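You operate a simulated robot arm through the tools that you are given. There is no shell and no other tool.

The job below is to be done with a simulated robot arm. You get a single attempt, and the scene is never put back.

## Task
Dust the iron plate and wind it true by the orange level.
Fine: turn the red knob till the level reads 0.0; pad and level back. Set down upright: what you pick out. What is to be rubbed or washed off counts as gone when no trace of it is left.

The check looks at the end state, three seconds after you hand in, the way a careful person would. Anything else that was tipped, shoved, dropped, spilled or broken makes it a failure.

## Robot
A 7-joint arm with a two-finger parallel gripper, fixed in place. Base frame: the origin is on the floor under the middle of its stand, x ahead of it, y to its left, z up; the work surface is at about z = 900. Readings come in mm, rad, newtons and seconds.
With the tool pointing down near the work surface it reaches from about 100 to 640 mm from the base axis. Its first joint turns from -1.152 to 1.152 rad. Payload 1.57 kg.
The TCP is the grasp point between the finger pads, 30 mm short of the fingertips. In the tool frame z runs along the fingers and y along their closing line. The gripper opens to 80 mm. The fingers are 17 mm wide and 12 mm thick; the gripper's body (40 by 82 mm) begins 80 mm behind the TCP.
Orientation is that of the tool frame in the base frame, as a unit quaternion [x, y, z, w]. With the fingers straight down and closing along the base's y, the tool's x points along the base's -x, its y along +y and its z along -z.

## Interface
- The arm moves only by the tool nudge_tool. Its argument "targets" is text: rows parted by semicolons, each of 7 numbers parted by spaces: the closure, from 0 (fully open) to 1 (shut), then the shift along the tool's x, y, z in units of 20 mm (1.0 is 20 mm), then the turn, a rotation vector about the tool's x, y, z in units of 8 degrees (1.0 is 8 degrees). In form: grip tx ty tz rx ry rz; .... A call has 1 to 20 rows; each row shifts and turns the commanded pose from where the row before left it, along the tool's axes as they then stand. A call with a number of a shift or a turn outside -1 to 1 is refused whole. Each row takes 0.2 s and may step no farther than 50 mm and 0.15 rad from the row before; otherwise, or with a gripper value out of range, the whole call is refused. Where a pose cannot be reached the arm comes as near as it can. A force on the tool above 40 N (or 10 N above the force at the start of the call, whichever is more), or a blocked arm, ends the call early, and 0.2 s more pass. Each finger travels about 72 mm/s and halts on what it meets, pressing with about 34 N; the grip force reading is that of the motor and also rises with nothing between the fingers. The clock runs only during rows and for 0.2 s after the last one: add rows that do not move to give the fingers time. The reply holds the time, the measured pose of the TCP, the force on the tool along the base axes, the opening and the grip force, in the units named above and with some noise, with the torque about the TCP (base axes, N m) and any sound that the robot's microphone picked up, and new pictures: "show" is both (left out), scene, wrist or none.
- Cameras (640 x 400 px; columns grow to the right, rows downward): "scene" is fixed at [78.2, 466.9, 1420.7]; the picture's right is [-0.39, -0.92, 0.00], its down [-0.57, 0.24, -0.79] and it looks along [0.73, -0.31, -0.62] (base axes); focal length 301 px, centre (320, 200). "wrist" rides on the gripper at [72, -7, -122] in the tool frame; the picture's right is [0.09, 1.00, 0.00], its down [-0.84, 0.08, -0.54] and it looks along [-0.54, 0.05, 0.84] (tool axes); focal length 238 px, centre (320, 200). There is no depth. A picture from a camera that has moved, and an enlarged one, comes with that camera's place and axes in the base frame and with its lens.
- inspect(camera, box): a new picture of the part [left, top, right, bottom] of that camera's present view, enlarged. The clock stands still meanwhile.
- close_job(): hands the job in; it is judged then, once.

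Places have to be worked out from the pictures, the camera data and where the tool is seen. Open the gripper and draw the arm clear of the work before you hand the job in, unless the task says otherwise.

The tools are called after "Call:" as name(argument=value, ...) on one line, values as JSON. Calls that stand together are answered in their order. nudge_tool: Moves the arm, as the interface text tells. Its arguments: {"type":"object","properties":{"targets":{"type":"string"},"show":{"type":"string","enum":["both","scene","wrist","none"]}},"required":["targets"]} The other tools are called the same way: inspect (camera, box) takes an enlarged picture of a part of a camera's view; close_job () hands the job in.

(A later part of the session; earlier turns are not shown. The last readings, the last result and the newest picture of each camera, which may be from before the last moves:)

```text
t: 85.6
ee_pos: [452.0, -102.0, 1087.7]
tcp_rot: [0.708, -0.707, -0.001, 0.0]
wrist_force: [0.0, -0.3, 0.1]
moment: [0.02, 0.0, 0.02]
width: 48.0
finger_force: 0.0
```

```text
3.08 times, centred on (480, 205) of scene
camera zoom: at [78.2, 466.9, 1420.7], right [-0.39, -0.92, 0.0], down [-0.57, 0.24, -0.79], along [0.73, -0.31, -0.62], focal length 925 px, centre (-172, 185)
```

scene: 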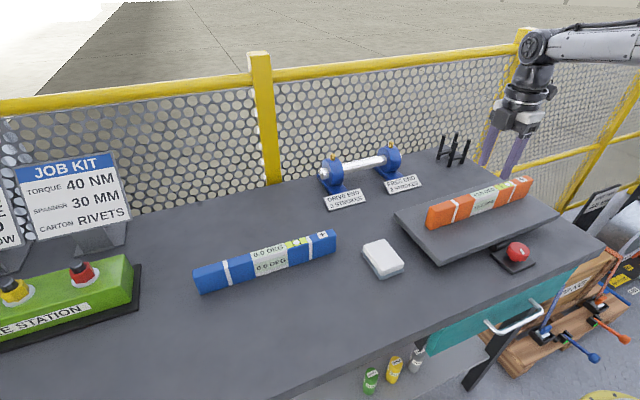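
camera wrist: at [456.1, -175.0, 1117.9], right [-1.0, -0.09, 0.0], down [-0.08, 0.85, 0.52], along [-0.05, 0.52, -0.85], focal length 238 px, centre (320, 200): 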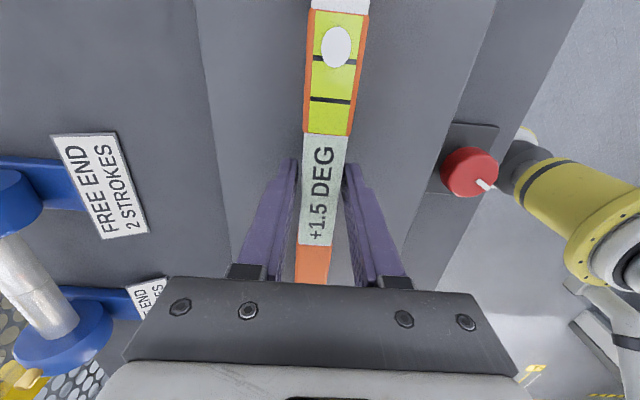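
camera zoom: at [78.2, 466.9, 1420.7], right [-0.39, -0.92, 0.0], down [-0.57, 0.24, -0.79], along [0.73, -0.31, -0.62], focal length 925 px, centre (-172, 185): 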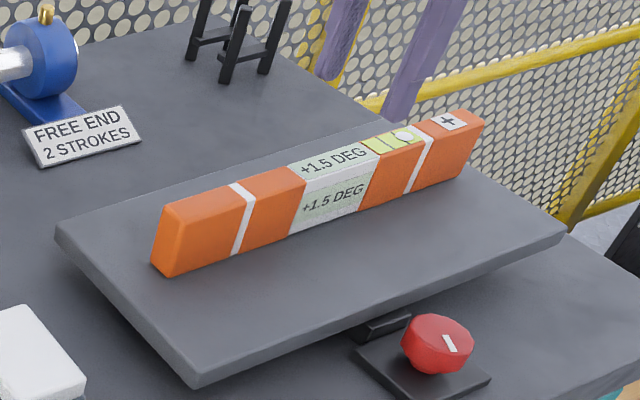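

Level stands steadily at +1.5 DEG. Turning the gripper back 90° and moving above the knob.

Call:
nudge_tool(targets="0.4 0 0 0 0 0 0.9375;0.4 0 0 0 0 0 0.9375;0.4 0 0 0 0 0 0.9375;0.4 0 0 0 0 0 0.9375;0.4 0 0 0 0 0 0.9375;0.4 0 0 0 0 0 0.9375;0.3 0 0 0 0 0 0.9375;0.2 0 0 0 0 0 0.9375;0.1 0 0 0 0 0 0.9375;0 0 0 0 0 0 0.9375;0 0 0 0 0 0 0.9375;0 0 0 0 0 0 0.9375;0 0.9 0 0 0 0 0;0 0.9 0 0 0 0 0;0 0.9 0 0 0 0 0;0 0.9 0 0 0 0 0;0 0.9 0 0 0 0 0;0 0.9 0 0 0 0 0;0 0.9 0 0 0 0 0;0 0 0 0 0 0 0", show="both")

Call:
inspect(camera="wrist", box=[240, 60, 400, 200])

```text
t: 89.8
ee_pos: [324.7, -103.3, 1089.7]
tcp_rot: [0.0, 1.0, 0.001, 0.0]
wrist_force: [0.0, 0.5, -0.3]
moment: [0.02, 0.02, 0.01]
width: 80.3
finger_force: 0.0
camera wrist: at [251.6, -110.4, 1210.8], right [-0.09, 1.0, 0.0], down [0.84, 0.08, 0.54], along [0.54, 0.05, -0.84], focal length 238 px, centre (320, 200)
```

scene: 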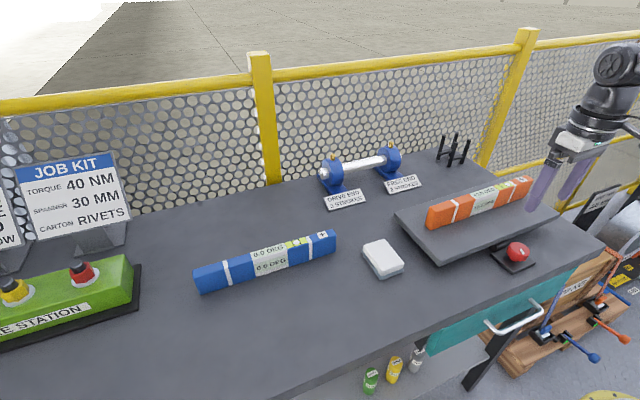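
wrist: 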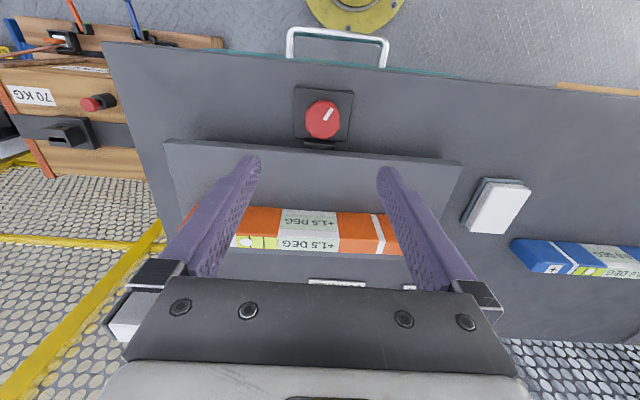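

```text
2.86 times, centred on (320, 130) of wrist
camera zoom: at [251.6, -110.4, 1210.8], right [-0.09, 1.0, 0.0], down [0.84, 0.08, 0.54], along [0.54, 0.05, -0.84], focal length 681 px, centre (320, 400)
```

zoom: 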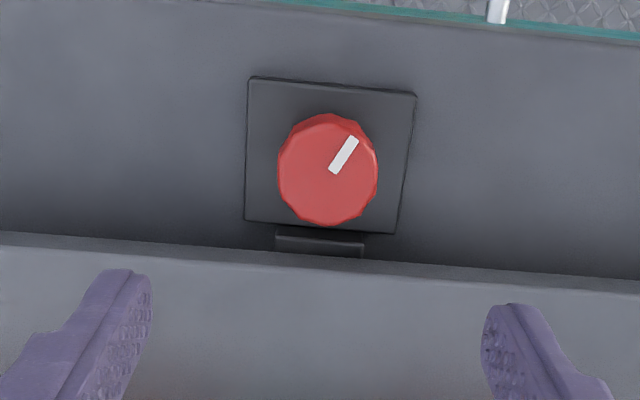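

Call:
inspect(camera="scene", box=[485, 230, 545, 275])

Call:
inspect(camera="wrist", box=[285, 80, 360, 155])

```text
8.89 times, centred on (515, 252) of scene
camera zoom: at [78.2, 466.9, 1420.7], right [-0.39, -0.92, 0.0], down [-0.57, 0.24, -0.79], along [0.73, -0.31, -0.62], focal length 2672 px, centre (-1413, -267)
```

zoom: 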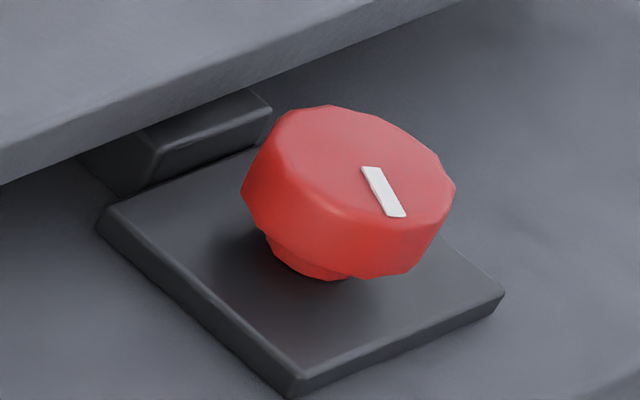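

```text
5.33 times, centred on (322, 118) of wrist
camera zoom: at [251.6, -110.4, 1210.8], right [-0.09, 1.0, 0.0], down [0.84, 0.08, 0.54], along [0.54, 0.05, -0.84], focal length 1271 px, centre (307, 640)
```

zoom: 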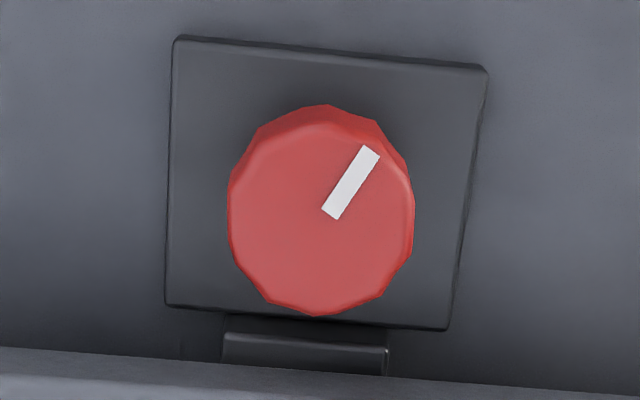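

The knob head is about 40 mm across, z ≈916–935, centred near (323, −101). I'll line up above it and come down to z≈1000 to check centring.

Call:
nudge_tool(targets="0 0.085 0.115 0.9 0 0 0;0 0 0 0.9 0 0 0;0 0 0 0.9 0 0 0;0 0 0 0.9 0 0 0;0 0 0 0.9 0 0 0;0 0 0 0 0 0 0", show="both")

Call:
inspect(camera="wrist", box=[220, 60, 420, 220])

```text
t: 91.2
ee_pos: [323.1, -100.8, 997.5]
tcp_rot: [0.0, 1.0, 0.0, 0.0]
wrist_force: [-0.2, -0.6, -0.8]
moment: [0.03, 0.02, 0.0]
width: 79.9
finger_force: 0.1
camera wrist: at [250.2, -108.2, 1118.7], right [-0.09, 1.0, 0.0], down [0.84, 0.08, 0.54], along [0.54, 0.05, -0.84], focal length 238 px, centre (320, 200)
```

scene: 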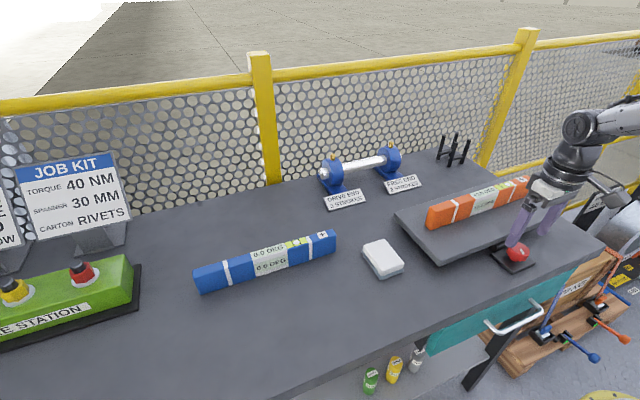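
wrist: 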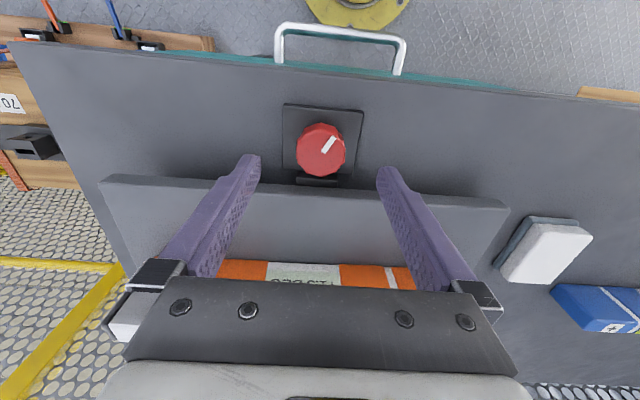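

```text
2.50 times, centred on (320, 140) of wrist
camera zoom: at [250.2, -108.2, 1118.7], right [-0.09, 1.0, 0.0], down [0.84, 0.08, 0.54], along [0.54, 0.05, -0.84], focal length 596 px, centre (320, 350)
```

zoom: 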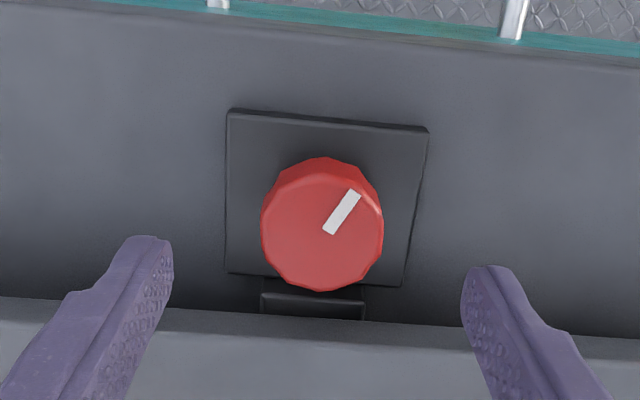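

Centred within about 1 mm. Descending to z≈946 so the tips straddle the knob head.

Call:
nudge_tool(targets="0 0.05 -0.02 0.65 0 0 0;0 0 0 0.65 0 0 0;0 0 0 0.65 0 0 0;0 0 0 0.6 0 0 0;0 0 0 0 0 0 0", show="both")

Call:
inspect(camera="wrist", box=[220, 80, 420, 240])

Call:
inspect(camera="scene", box=[475, 190, 575, 280])

```text
t: 92.4
ee_pos: [322.5, -101.4, 946.7]
tcp_rot: [0.0, 1.0, 0.0, 0.0]
wrist_force: [-0.6, -0.3, -1.0]
moment: [0.01, 0.01, -0.04]
width: 79.9
finger_force: 0.1
camera wrist: at [249.1, -108.8, 1068.0], right [-0.09, 1.0, 0.0], down [0.84, 0.08, 0.54], along [0.54, 0.05, -0.84], focal length 238 px, centre (320, 200)
```

scene: 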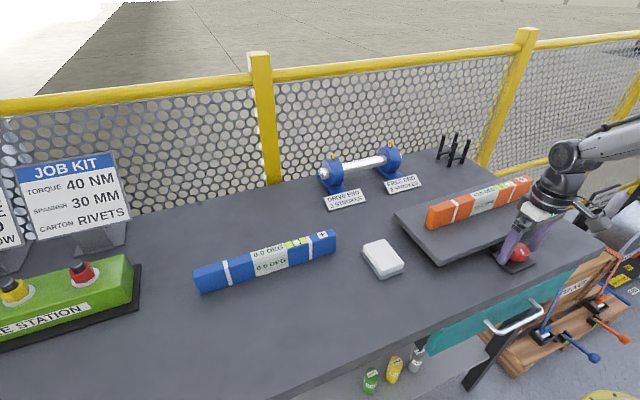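
wrist: 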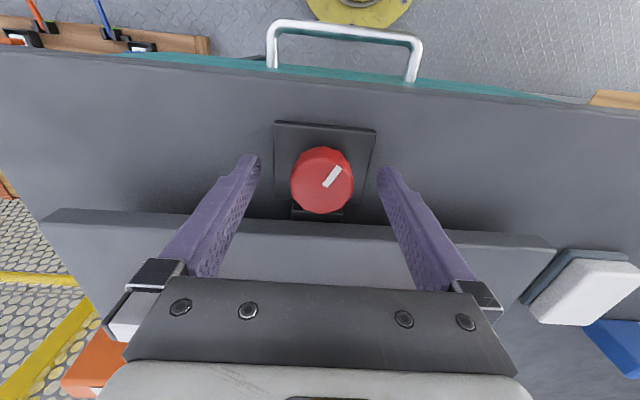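

```text
2.50 times, centred on (320, 160) of wrist
camera zoom: at [249.1, -108.8, 1068.0], right [-0.09, 1.0, 0.0], down [0.84, 0.08, 0.54], along [0.54, 0.05, -0.84], focal length 596 px, centre (320, 300)
```

zoom: 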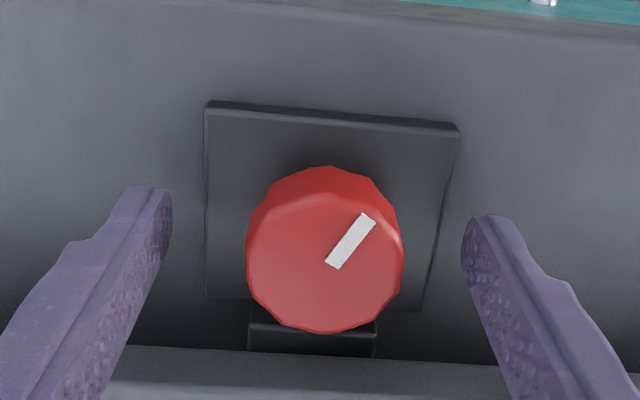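

```text
4.44 times, centred on (525, 235) of scene
camera zoom: at [78.2, 466.9, 1420.7], right [-0.39, -0.92, 0.0], down [-0.57, 0.24, -0.79], along [0.73, -0.31, -0.62], focal length 1336 px, centre (-591, 44)
```

zoom: 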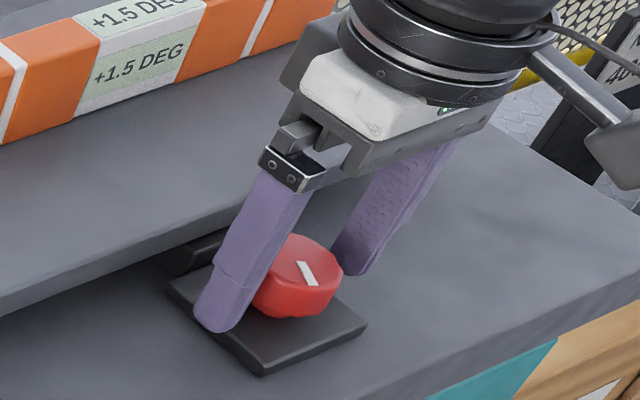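

Fingers straddle the knob, and the scene camera can still read +1.5 DEG. Closing on the knob.

Call:
nudge_tool(targets="0.3 0 0 0 0 0 0;0.45 0 0 0 0 0 0;1 0 0 0 0 0 0;1 0 0 0 0 0 0;1 0 0 0 0 0 0", show="wrist")

```text
t: 93.6
ee_pos: [321.7, -99.7, 946.9]
tcp_rot: [0.0, 1.0, 0.0, 0.0]
wrist_force: [1.3, 18.7, 1.7]
moment: [-0.03, -0.09, 0.0]
width: 39.8
finger_force: 45.0
camera wrist: at [249.2, -107.8, 1068.2], right [-0.09, 1.0, 0.0], down [0.84, 0.08, 0.54], along [0.54, 0.05, -0.84], focal length 238 px, centre (320, 200)
```

wrist: 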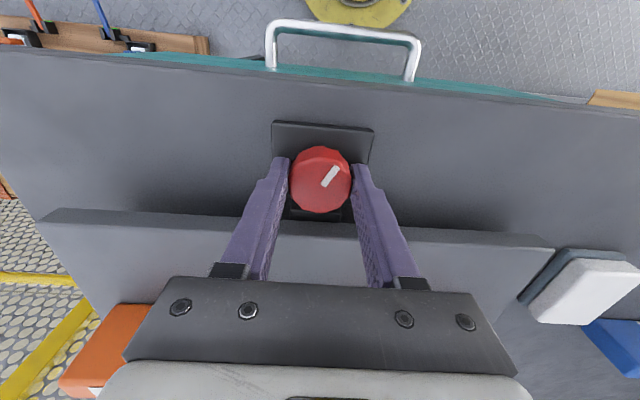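

Gripped at 39.8 mm with an 18 N side pull in y. I'll ease 2 mm toward +y to relax it, then turn +16° about the tool axis (clockwise from above) and read the level.

Call:
nudge_tool(targets="1 0 0.1 0 0 0 0;1 0 0 0 0 0 0.5;1 0 0 0 0 0 0.5;1 0 0 0 0 0 0.5;1 0 0 0 0 0 0.5;1 0 0 0 0 0 0", show="wrist")

Call:
inspect(camera="scene", box=[460, 170, 520, 220])

```text
t: 95.0
ee_pos: [322.6, -99.1, 946.4]
tcp_rot: [0.139, 0.99, -0.001, 0.001]
wrist_force: [0.1, -13.7, -4.7]
moment: [0.2, 0.04, -0.03]
width: 39.6
finger_force: 45.5
camera wrist: at [250.1, -87.1, 1068.1], right [0.19, 0.98, 0.0], down [0.82, -0.16, 0.54], along [0.53, -0.1, -0.84], focal length 238 px, centre (320, 200)
```

wrist: 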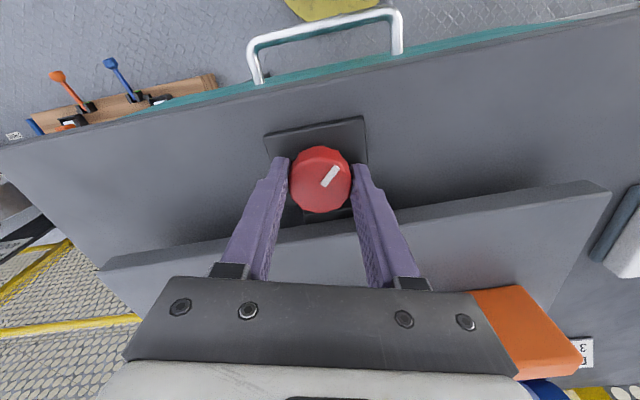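

```text
8.00 times, centred on (490, 195) of scene
camera zoom: at [78.2, 466.5, 1420.9], right [-0.39, -0.92, 0.0], down [-0.57, 0.24, -0.79], along [0.73, -0.31, -0.62], focal length 2405 px, centre (-1040, 240)
```

zoom: 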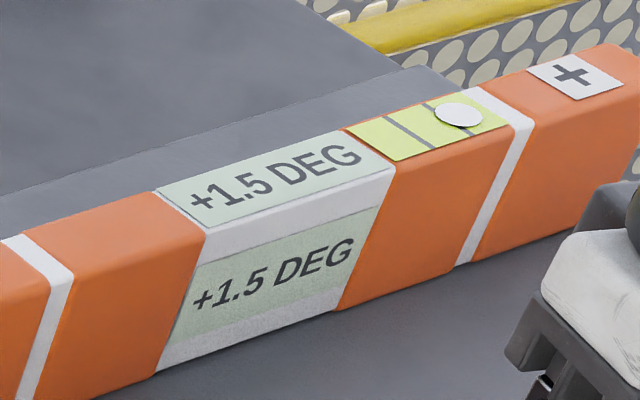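

The knob turned 16° with the gripper, but the level still shows +1.5, so the gearing is fine. Turning another +24° and reading again.

Call:
nudge_tool(targets="1 0.015 -0.04 0 0 0 0.5;1 0 0 0 0 0 0.5;1 0 0 0 0 0 0.5;1 0 0 0 0 0 0.5;1 0 0 0 0 0 0.5;1 0 0 0 0 0 0.5;1 0 0 0 0 0 0", show="wrist")

Call:
inspect(camera="scene", box=[460, 170, 520, 220])

```text
t: 96.6
ee_pos: [322.3, -99.6, 946.6]
tcp_rot: [0.343, 0.939, 0.001, 0.002]
wrist_force: [10.4, 1.5, -13.8]
moment: [-1.1, -0.69, 0.02]
width: 39.6
finger_force: 44.7
camera wrist: at [261.9, -59.3, 1068.2], right [0.57, 0.82, 0.0], down [0.69, -0.48, 0.54], along [0.45, -0.31, -0.84], focal length 238 px, centre (320, 200)
```

wrist: 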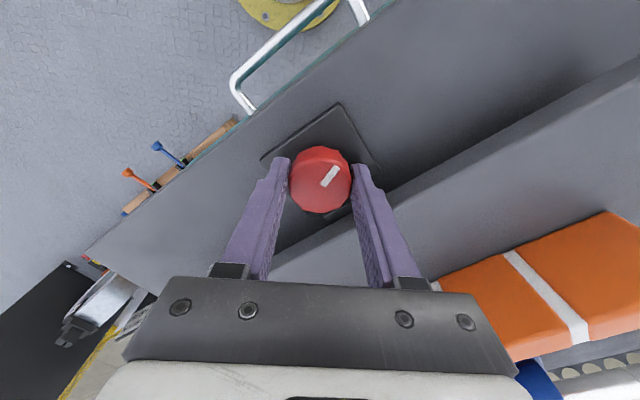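

```text
8.00 times, centred on (490, 195) of scene
camera zoom: at [78.6, 467.0, 1420.7], right [-0.39, -0.92, 0.0], down [-0.57, 0.24, -0.79], along [0.73, -0.31, -0.62], focal length 2405 px, centre (-1040, 240)
```

zoom: 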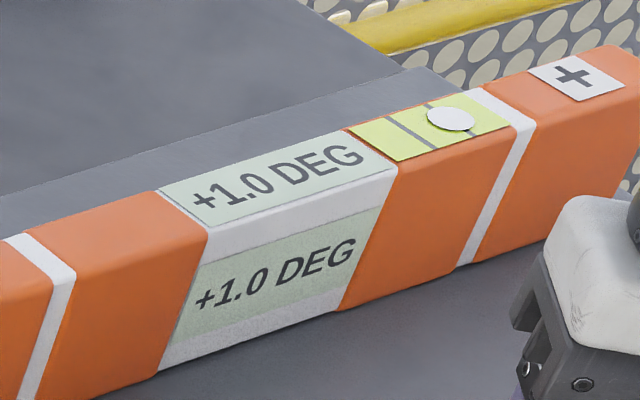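

Reading dropped to +1.0 after 40° clockwise, so this is the right direction. Easing a slight vertical pull and turning another 16°.

Call:
nudge_tool(targets="1 0 0 0.06 0 0 0.4;1 0 0 0 0 0 0.4;1 0 0 0 0 0 0.4;1 0 0 0 0 0 0.4;1 0 0 0 0 0 0.4;1 0 0 0 0 0 0", show="both")

Call:
inspect(camera="scene", box=[460, 170, 520, 220])

Call:
inspect(camera="scene", box=[475, 190, 575, 280])

```text
t: 98.0
ee_pos: [323.5, -99.9, 947.8]
tcp_rot: [0.47, 0.883, 0.001, 0.002]
wrist_force: [9.4, 10.7, 13.7]
moment: [0.74, 0.94, 0.01]
width: 39.6
finger_force: 44.7
camera wrist: at [275.4, -44.3, 1068.1], right [0.78, 0.63, 0.0], down [0.53, -0.65, 0.54], along [0.35, -0.42, -0.84], focal length 238 px, centre (320, 200)
```

scene: 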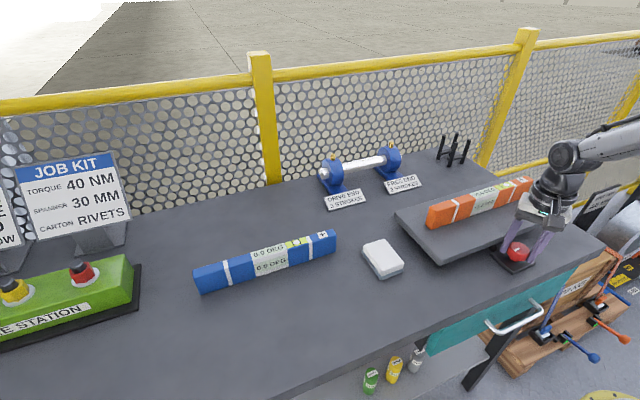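
wrist: 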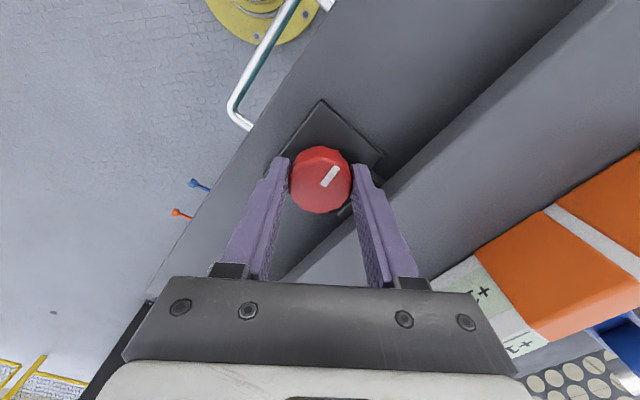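

```text
8.00 times, centred on (490, 195) of scene
camera zoom: at [78.3, 467.3, 1420.6], right [-0.39, -0.92, 0.0], down [-0.57, 0.24, -0.79], along [0.73, -0.31, -0.62], focal length 2405 px, centre (-1040, 240)
```

zoom: 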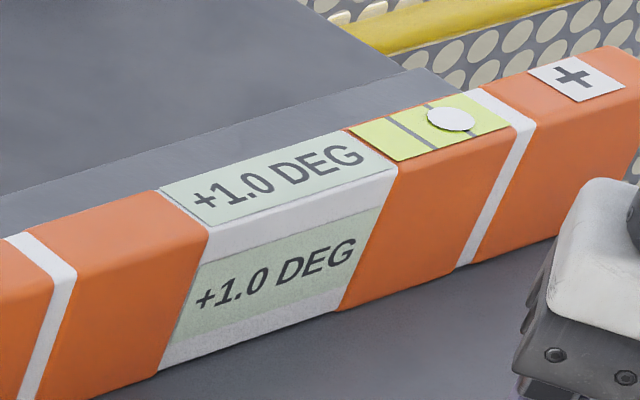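

```text
4.44 times, centred on (525, 235) of scene
camera zoom: at [78.3, 467.3, 1420.6], right [-0.39, -0.92, 0.0], down [-0.57, 0.24, -0.79], along [0.73, -0.31, -0.62], focal length 1336 px, centre (-591, 44)
```

zoom: 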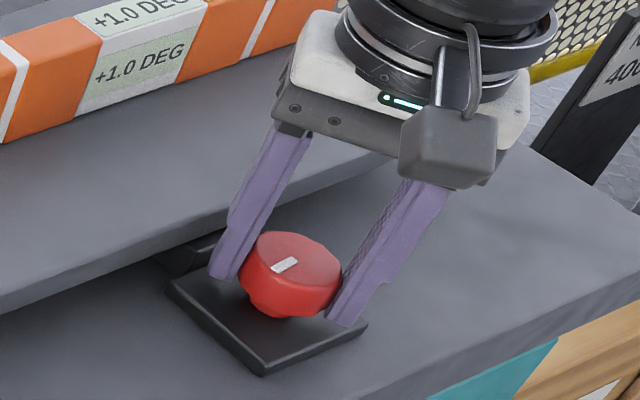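

Still +1.0 at 56° total (it was +1.5 at 16°), so it looks like 0.5° steps, perhaps one per ~30°. Easing the forces and turning 8° more.

Call:
nudge_tool(targets="1 0 0.035 -0.03 0 0 0.5;1 0 0 0 0 0 0.5;1 0 0 0 0 0 0;1 0 0 0 0 0 0", show="none")

Call:
inspect(camera="scene", box=[460, 170, 520, 220])

```text
t: 99.0
ee_pos: [322.4, -99.2, 946.5]
tcp_rot: [0.529, 0.848, 0.0, 0.001]
wrist_force: [8.6, 7.7, 9.1]
moment: [-0.56, 0.1, -0.02]
width: 39.5
finger_force: 44.8
```

```text
8.00 times, centred on (490, 195) of scene
camera zoom: at [78.3, 467.2, 1420.6], right [-0.39, -0.92, 0.0], down [-0.57, 0.24, -0.79], along [0.73, -0.31, -0.62], focal length 2405 px, centre (-1040, 240)
```

zoom: 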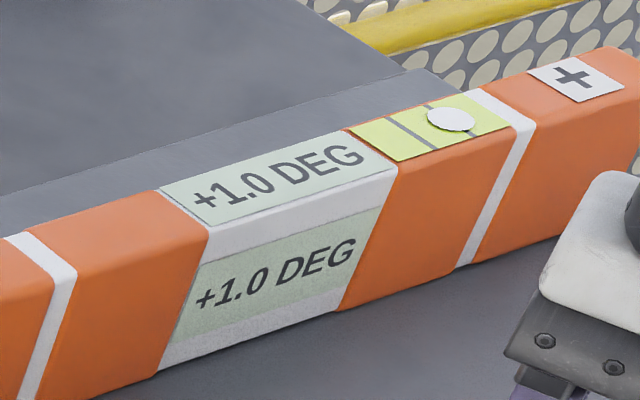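

Still +1.0 at 64°. Before turning farther, I'll check the clearance between the finger and the plate edge.

Call:
inspect(camera="wrist", box=[240, 80, 440, 300])

Call:
inspect(camera="scene", box=[485, 215, 555, 275])

```text
1.82 times, centred on (340, 190) of wrist
camera zoom: at [283.9, -38.4, 1068.1], right [0.85, 0.52, 0.0], down [0.43, -0.72, 0.54], along [0.28, -0.46, -0.84], focal length 433 px, centre (284, 218)
```

zoom: 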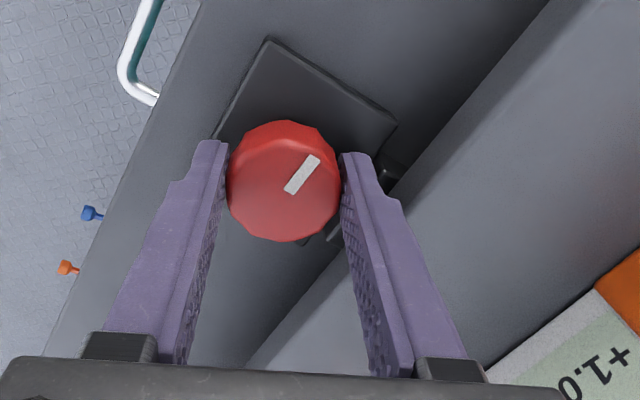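

```text
6.67 times, centred on (520, 245) of scene
camera zoom: at [78.3, 467.2, 1420.6], right [-0.39, -0.92, 0.0], down [-0.57, 0.24, -0.79], along [0.73, -0.31, -0.62], focal length 2004 px, centre (-1013, -100)
```

zoom: 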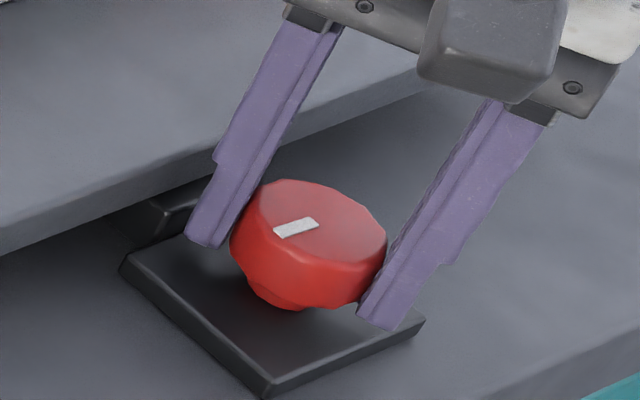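

The finger is getting close to the plate edge, so I'll re-grip: open just a little, lift 40 mm, turn back 104° to yaw −40°, and come down again.

Call:
nudge_tool(targets="0.46 0 0 0 0 0 0;0.45 0 0 0 0 0 0;0.45 0 0 -0.4 0 0 0;0.45 0 0 -0.8 0 0 0;0.45 0 0 -0.8 0 0 0;0.45 0 0 0 0 0 0", show="both")

Call:
inspect(camera="scene", box=[460, 170, 520, 220])

```text
t: 100.4
ee_pos: [320.5, -99.5, 986.1]
tcp_rot: [0.529, 0.849, -0.001, 0.0]
wrist_force: [0.7, -0.1, -0.1]
moment: [0.03, 0.01, -0.03]
width: 43.8
finger_force: 0.1
camera wrist: at [283.6, -38.5, 1108.8], right [0.85, 0.52, 0.0], down [0.44, -0.72, 0.54], along [0.28, -0.46, -0.84], focal length 238 px, centre (320, 200)
```

scene: 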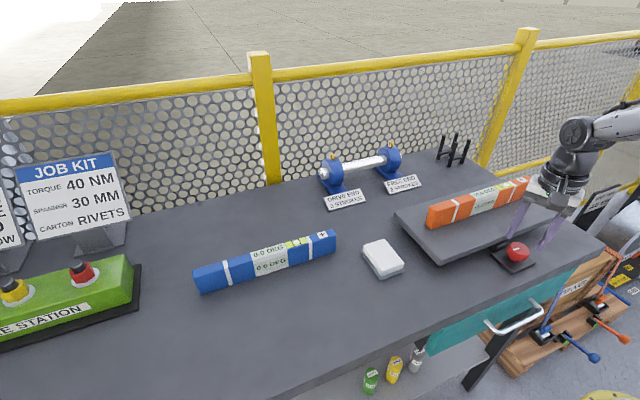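
wrist: 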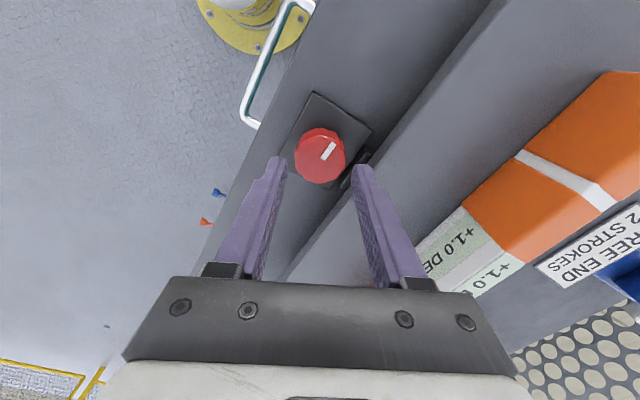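

```text
8.00 times, centred on (490, 195) of scene
camera zoom: at [78.2, 466.9, 1420.7], right [-0.39, -0.92, 0.0], down [-0.57, 0.24, -0.79], along [0.73, -0.31, -0.62], focal length 2405 px, centre (-1040, 240)
```

zoom: 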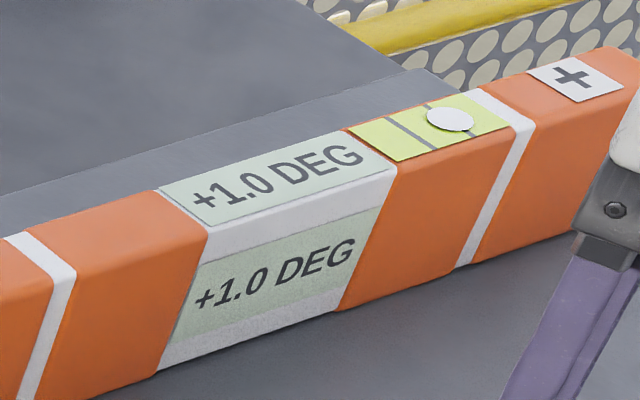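

Released cleanly; level holds at +1.0. Turning the gripper back 104° while lifted.

Call:
nudge_tool(targets="0.45 0 0 0 0 0 -1;0.45 0 0 0 0 0 -1;0.45 0 0 0 0 0 -1;0.45 0 0 0 0 0 -1;0.45 0 0 0 0 0 -1;0.45 0 0 0 0 0 -1;0.45 0 0 0 0 0 -1;0.45 0 0 0 0 0 -1;0.45 0 0 0 0 0 -1;0.45 0 0 0 0 0 -1;0.4 0 0 0 0 0 -1;0.35 0 0 0 0 0 -1;0.35 0 0 0 0 0 -1;0.35 0 0 0 0 0 0", show="both")

Call:
inspect(camera="wrist", box=[240, 80, 400, 220])

```text
t: 103.4
ee_pos: [321.6, -100.4, 986.5]
tcp_rot: [-0.343, 0.939, -0.001, 0.0]
wrist_force: [-0.1, 0.0, -0.8]
moment: [0.0, -0.01, -0.01]
width: 52.0
finger_force: 0.1
camera wrist: at [270.5, -151.6, 1108.1], right [-0.71, 0.7, 0.0], down [0.59, 0.6, 0.54], along [0.38, 0.39, -0.84], focal length 238 px, centre (320, 200)
```

scene: 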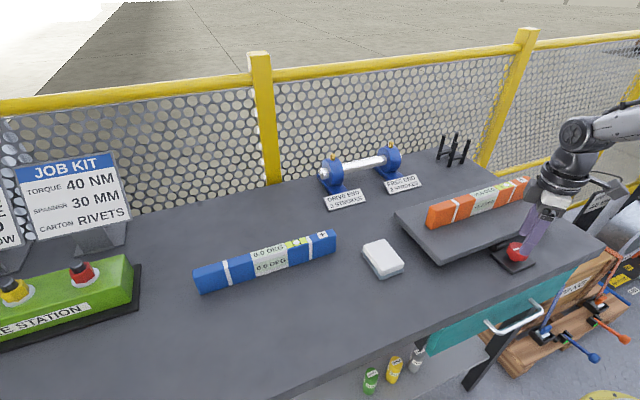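
wrist: 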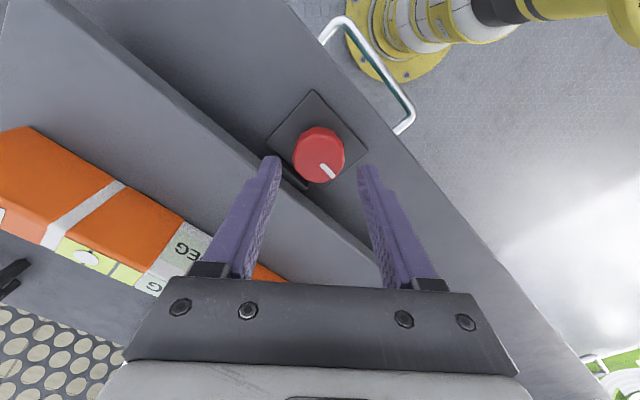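

```text
2.86 times, centred on (320, 150) of wrist
camera zoom: at [270.5, -151.6, 1108.1], right [-0.71, 0.7, 0.0], down [0.59, 0.6, 0.54], along [0.38, 0.39, -0.84], focal length 681 px, centre (320, 343)
```

zoom: 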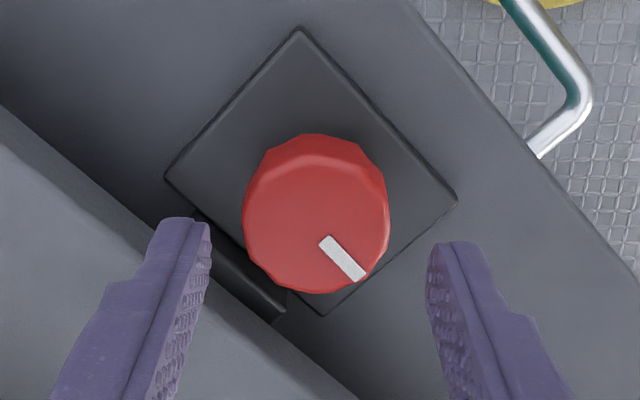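

Centred over the knob at yaw −40°. Descending to z≈946 and closing.

Call:
nudge_tool(targets="0.35 -0.02 0 0.7 0 0 0;0.35 0 0 0.7 0 0 0;0.35 0 0 0.6 0 0 0;0.35 0 0 0 0 0 0;0.45 0 0 0 0 0 0;1 0 0 0 0 0 0;1 0 0 0 0 0 0;1 0 0 0 0 0 0", show="wrist")

```text
t: 105.2
ee_pos: [324.0, -99.5, 945.0]
tcp_rot: [-0.343, 0.939, 0.0, 0.0]
wrist_force: [7.0, -10.2, -7.7]
moment: [-0.05, -0.17, -0.01]
width: 38.7
finger_force: 44.4
camera wrist: at [271.8, -151.4, 1067.4], right [-0.71, 0.7, 0.0], down [0.59, 0.6, 0.54], along [0.38, 0.38, -0.84], focal length 238 px, centre (320, 200)
```

wrist: 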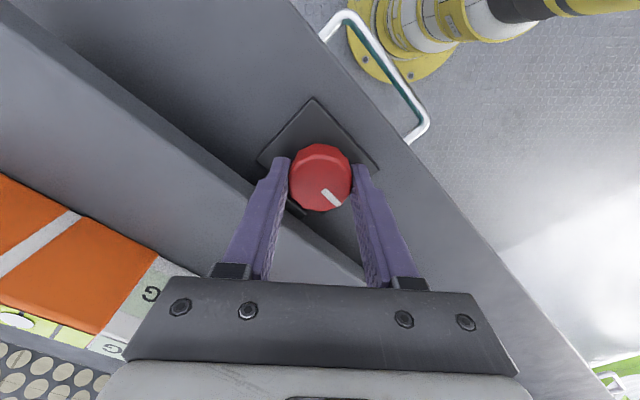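

Firm grip on the flats (38.7 mm). Easing the side load and turning +24° (cumulative 88°).

Call:
nudge_tool(targets="1 0 -0.04 0.02 0 0 0.5;1 0 0 0 0 0 0.5;1 0 0 0 0 0 0.5;1 0 0 0 0 0 0.5;1 0 0 0 0 0 0.5;1 0 0 0 0 0 0.5;1 0 0 0 0 0 0", show="none")

Call:
inspect(camera="scene", box=[460, 170, 520, 220])

Call:
inspect(camera="wrist", box=[240, 100, 400, 240])

```text
t: 106.8
ee_pos: [323.8, -99.6, 946.0]
tcp_rot: [-0.138, 0.99, -0.001, 0.001]
wrist_force: [12.4, -1.8, -11.5]
moment: [0.56, -0.84, 0.02]
width: 38.6
finger_force: 43.8
```

```text
8.00 times, centred on (490, 195) of scene
camera zoom: at [78.6, 466.8, 1420.7], right [-0.39, -0.92, 0.0], down [-0.57, 0.24, -0.79], along [0.73, -0.31, -0.62], focal length 2405 px, centre (-1040, 240)
```

zoom: 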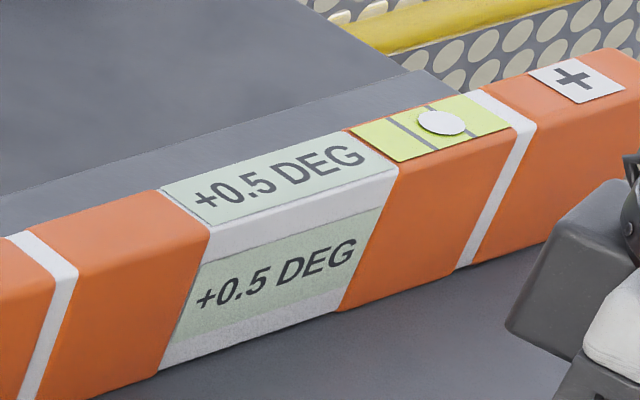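

```text
2.86 times, centred on (320, 170) of wrist
camera zoom: at [255.3, -126.8, 1067.3], right [-0.36, 0.93, 0.0], down [0.78, 0.3, 0.54], along [0.51, 0.2, -0.84], focal length 681 px, centre (320, 286)
```

zoom: 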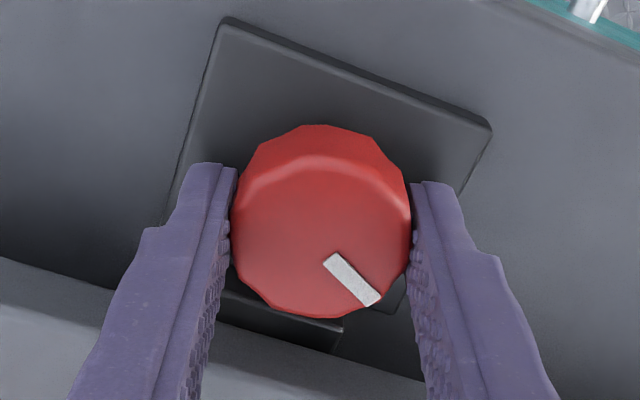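

+0.5 at 88° cumulative. The plate end seems to sink smoothly while the readout changes in 0.5 steps, so I'll go on in 8–12° steps to locate the 0.0 band.

Call:
nudge_tool(targets="1 -0.03 -0.01 0.03 0 0 0.5;1 0 0 0 0 0 0.5;1 0 0 0 0 0 0.5;1 0 0 0 0 0 0", show="none")

Call:
inspect(camera="scene", box=[460, 170, 520, 220])

```text
t: 107.8
ee_pos: [323.4, -100.2, 946.1]
tcp_rot: [-0.034, 0.999, 0.0, 0.0]
wrist_force: [1.0, -2.6, 4.6]
moment: [-0.04, -0.51, 0.0]
width: 38.7
finger_force: 44.1
```

```text
8.00 times, centred on (490, 195) of scene
camera zoom: at [78.1, 466.9, 1420.8], right [-0.39, -0.92, 0.0], down [-0.57, 0.24, -0.79], along [0.73, -0.31, -0.62], focal length 2405 px, centre (-1040, 240)
```

zoom: 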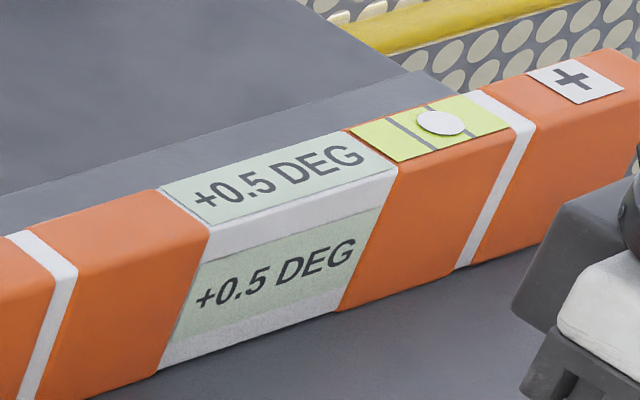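

Still +0.5 at 100°. Turning 12° more.

Call:
nudge_tool(targets="1 0 0 -0.01 0 0 0.5;1 0 0 0 0 0 0.5;1 0 0 0 0 0 0.5;1 0 0 0 0 0 0", show="none")

Call:
inspect(camera="scene", box=[460, 170, 520, 220])

```text
t: 108.8
ee_pos: [324.3, -100.3, 946.1]
tcp_rot: [0.071, 0.997, -0.001, 0.0]
wrist_force: [1.1, -7.6, 7.9]
moment: [-0.33, 0.66, 0.04]
width: 38.5
finger_force: 44.6
```

```text
8.00 times, centred on (490, 195) of scene
camera zoom: at [78.2, 466.7, 1420.8], right [-0.39, -0.92, 0.0], down [-0.57, 0.24, -0.79], along [0.73, -0.31, -0.62], focal length 2405 px, centre (-1040, 240)
```

zoom: 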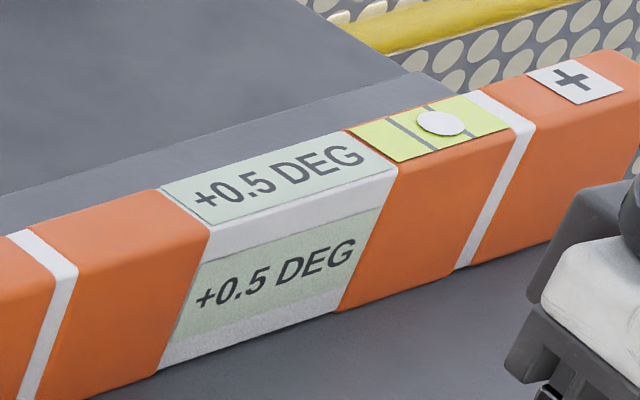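

+0.5 at 112°. Another 12°.

Call:
nudge_tool(targets="1 0 -0.02 -0.02 0 0 0.5;1 0 0 0 0 0 0.5;1 0 0 0 0 0 0.5;1 0 0 0 0 0 0", show="none")

Call:
inspect(camera="scene", box=[460, 170, 520, 220])

```text
t: 109.8
ee_pos: [323.6, -100.6, 945.3]
tcp_rot: [0.175, 0.985, 0.0, 0.0]
wrist_force: [5.5, -2.7, -6.5]
moment: [-0.29, -0.61, 0.01]
width: 38.7
finger_force: 44.2
```

```text
8.00 times, centred on (490, 195) of scene
camera zoom: at [78.4, 466.8, 1420.8], right [-0.39, -0.92, 0.0], down [-0.57, 0.24, -0.79], along [0.73, -0.31, -0.62], focal length 2405 px, centre (-1040, 240)
```

zoom: 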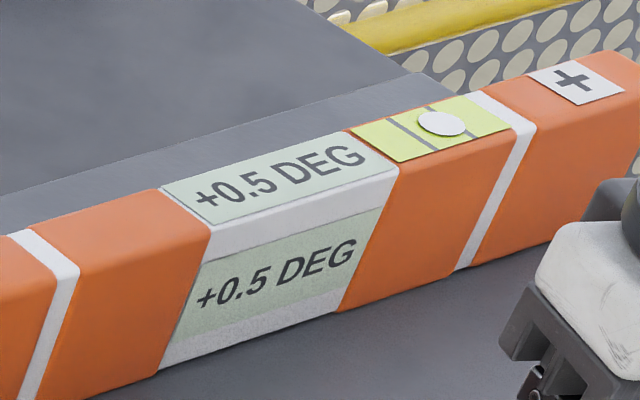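

+0.5 still at 124°. Another 12°.

Call:
nudge_tool(targets="1 0 0 0.01 0 0 0.5;1 0 0 0 0 0 0.5;1 0 0 0 0 0 0.5;1 0 0 0 0 0 0", show="none")

Call:
inspect(camera="scene", box=[460, 170, 520, 220])

```text
t: 110.8
ee_pos: [322.7, -101.1, 944.8]
tcp_rot: [0.276, 0.961, 0.0, 0.0]
wrist_force: [12.8, -4.9, -14.5]
moment: [0.38, 0.46, 0.03]
width: 38.4
finger_force: 44.4
```

```text
8.00 times, centred on (490, 195) of scene
camera zoom: at [78.7, 466.8, 1420.8], right [-0.39, -0.92, 0.0], down [-0.57, 0.24, -0.79], along [0.73, -0.31, -0.62], focal length 2405 px, centre (-1040, 240)
```

zoom: 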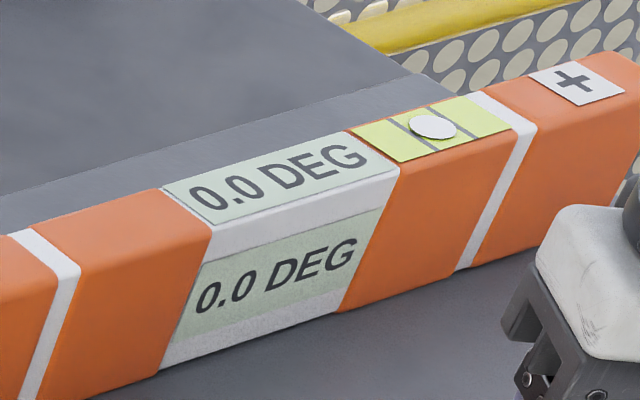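

Reads 0.0 at 136°, having changed somewhere between 124° and 136°. Each 0.5 band spans about 42–60° of knob, so I'll turn ~20° further to sit mid-band rather than at its edge.

Call:
nudge_tool(targets="1 -0.03 0.007 0.035 0 0 0.5;1 0 0 0 0 0 0.5;1 0 0 0 0 0 0.5;1 0 0 0 0 0 0", show="none")

Call:
inspect(camera="scene", box=[460, 170, 520, 220])

```text
t: 111.8
ee_pos: [323.1, -101.5, 945.7]
tcp_rot: [0.376, 0.927, 0.0, 0.0]
wrist_force: [-3.5, -5.3, 7.6]
moment: [0.07, 0.3, -0.05]
width: 38.4
finger_force: 44.2
```

```text
8.00 times, centred on (490, 195) of scene
camera zoom: at [78.0, 466.8, 1420.8], right [-0.39, -0.92, 0.0], down [-0.57, 0.24, -0.79], along [0.73, -0.31, -0.62], focal length 2405 px, centre (-1040, 240)
```

zoom: 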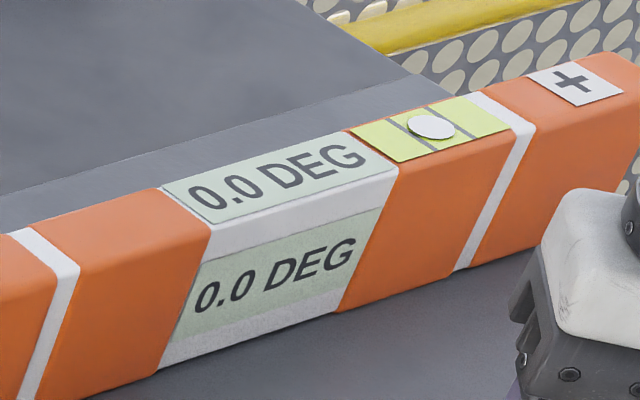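

Still 0.0 at 148°. I'll take a very close view of the level's + end now to compare after a small further turn, to see whether the plate moves continuously.

Call:
inspect(camera="scene", box=[505, 168, 541, 192])

Call:
inspect(camera="scene", box=[420, 195, 456, 219])

Call:
inspect(camera="wrist", box=[240, 80, 440, 300])

```text
16.00 times, centred on (523, 180) of scene
camera zoom: at [78.0, 466.8, 1420.8], right [-0.39, -0.92, 0.0], down [-0.57, 0.24, -0.79], along [0.73, -0.31, -0.62], focal length 4810 px, centre (-2928, 520)
```

zoom: 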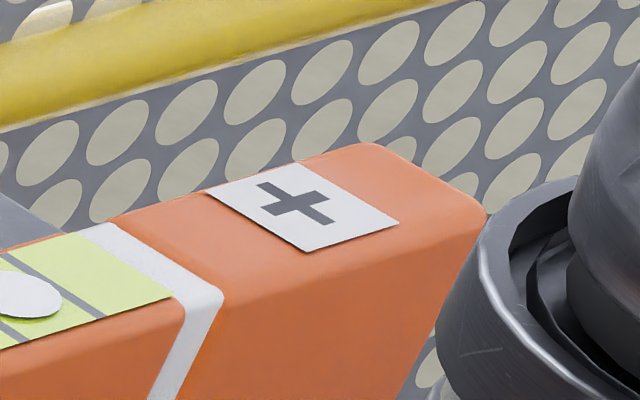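

```text
16.00 times, centred on (438, 207) of scene
camera zoom: at [78.0, 466.8, 1420.8], right [-0.39, -0.92, 0.0], down [-0.57, 0.24, -0.79], along [0.73, -0.31, -0.62], focal length 4810 px, centre (-1568, 88)
```

zoom: 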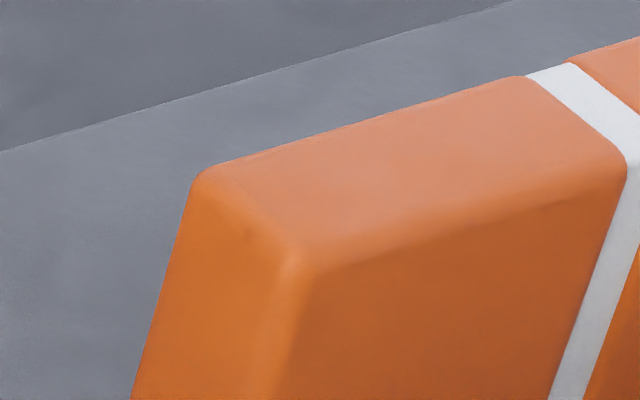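

```text
1.82 times, centred on (340, 190) of wrist
camera zoom: at [266.4, -56.4, 1067.5], right [0.63, 0.78, 0.0], down [0.65, -0.53, 0.54], along [0.42, -0.34, -0.84], focal length 433 px, centre (284, 218)
```

zoom: 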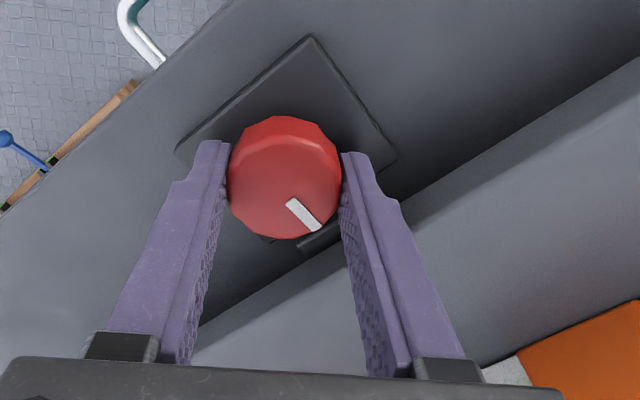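

Call:
nudge_tool(targets="1 0 0 -0.015 0 0 0.35;1 0 0 0 0 0 0.4;1 0 0 0 0 0 0;1 0 0 0 0 0 0", show="none")

Call:
inspect(camera="scene", box=[505, 168, 541, 192])

Call:
inspect(camera="scene", box=[420, 195, 456, 219])

Call:
inspect(camera="scene", box=[460, 170, 520, 220])

```text
t: 112.8
ee_pos: [325.3, -100.9, 945.9]
tcp_rot: [0.423, 0.906, 0.0, 0.0]
wrist_force: [-14.8, -10.7, 17.2]
moment: [-0.36, 0.31, 0.02]
width: 38.5
finger_force: 43.9
```

```text
16.00 times, centred on (523, 180) of scene
camera zoom: at [77.6, 466.7, 1420.9], right [-0.39, -0.92, 0.0], down [-0.57, 0.24, -0.79], along [0.73, -0.31, -0.61], focal length 4810 px, centre (-2928, 520)
```

zoom: 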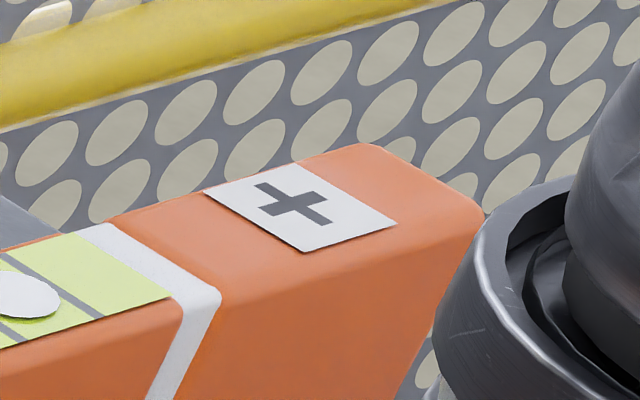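

```text
16.00 times, centred on (438, 207) of scene
camera zoom: at [77.6, 466.7, 1420.9], right [-0.39, -0.92, 0.0], down [-0.57, 0.24, -0.79], along [0.73, -0.31, -0.61], focal length 4810 px, centre (-1568, 88)
```

zoom: 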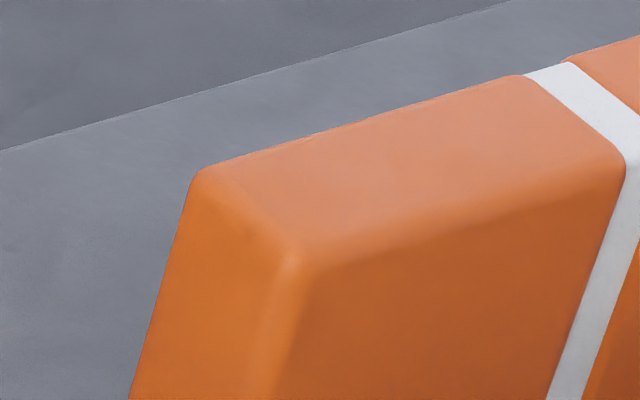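

```text
8.00 times, centred on (490, 195) of scene
camera zoom: at [77.6, 466.7, 1420.9], right [-0.39, -0.92, 0.0], down [-0.57, 0.24, -0.79], along [0.73, -0.31, -0.61], focal length 2405 px, centre (-1040, 240)
```

zoom: 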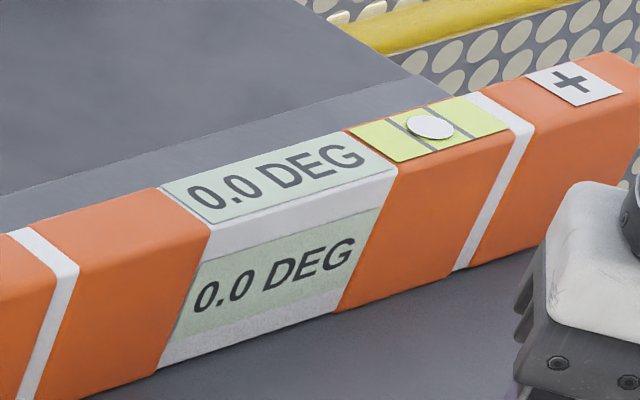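

Reads 0.0 at 154°, comfortably inside the band. Relaxing the side loads, then opening a little and lifting off the knob.

Call:
nudge_tool(targets="1 0 -0.05 -0.04 0 0 0;1 0 0 0 0 0 0", show="none")

```text
t: 113.4
ee_pos: [323.5, -100.7, 944.9]
tcp_rot: [0.422, 0.906, 0.0, 0.001]
wrist_force: [-5.4, -1.5, 9.8]
moment: [-0.24, 0.43, 0.07]
width: 38.5
finger_force: 44.0
```

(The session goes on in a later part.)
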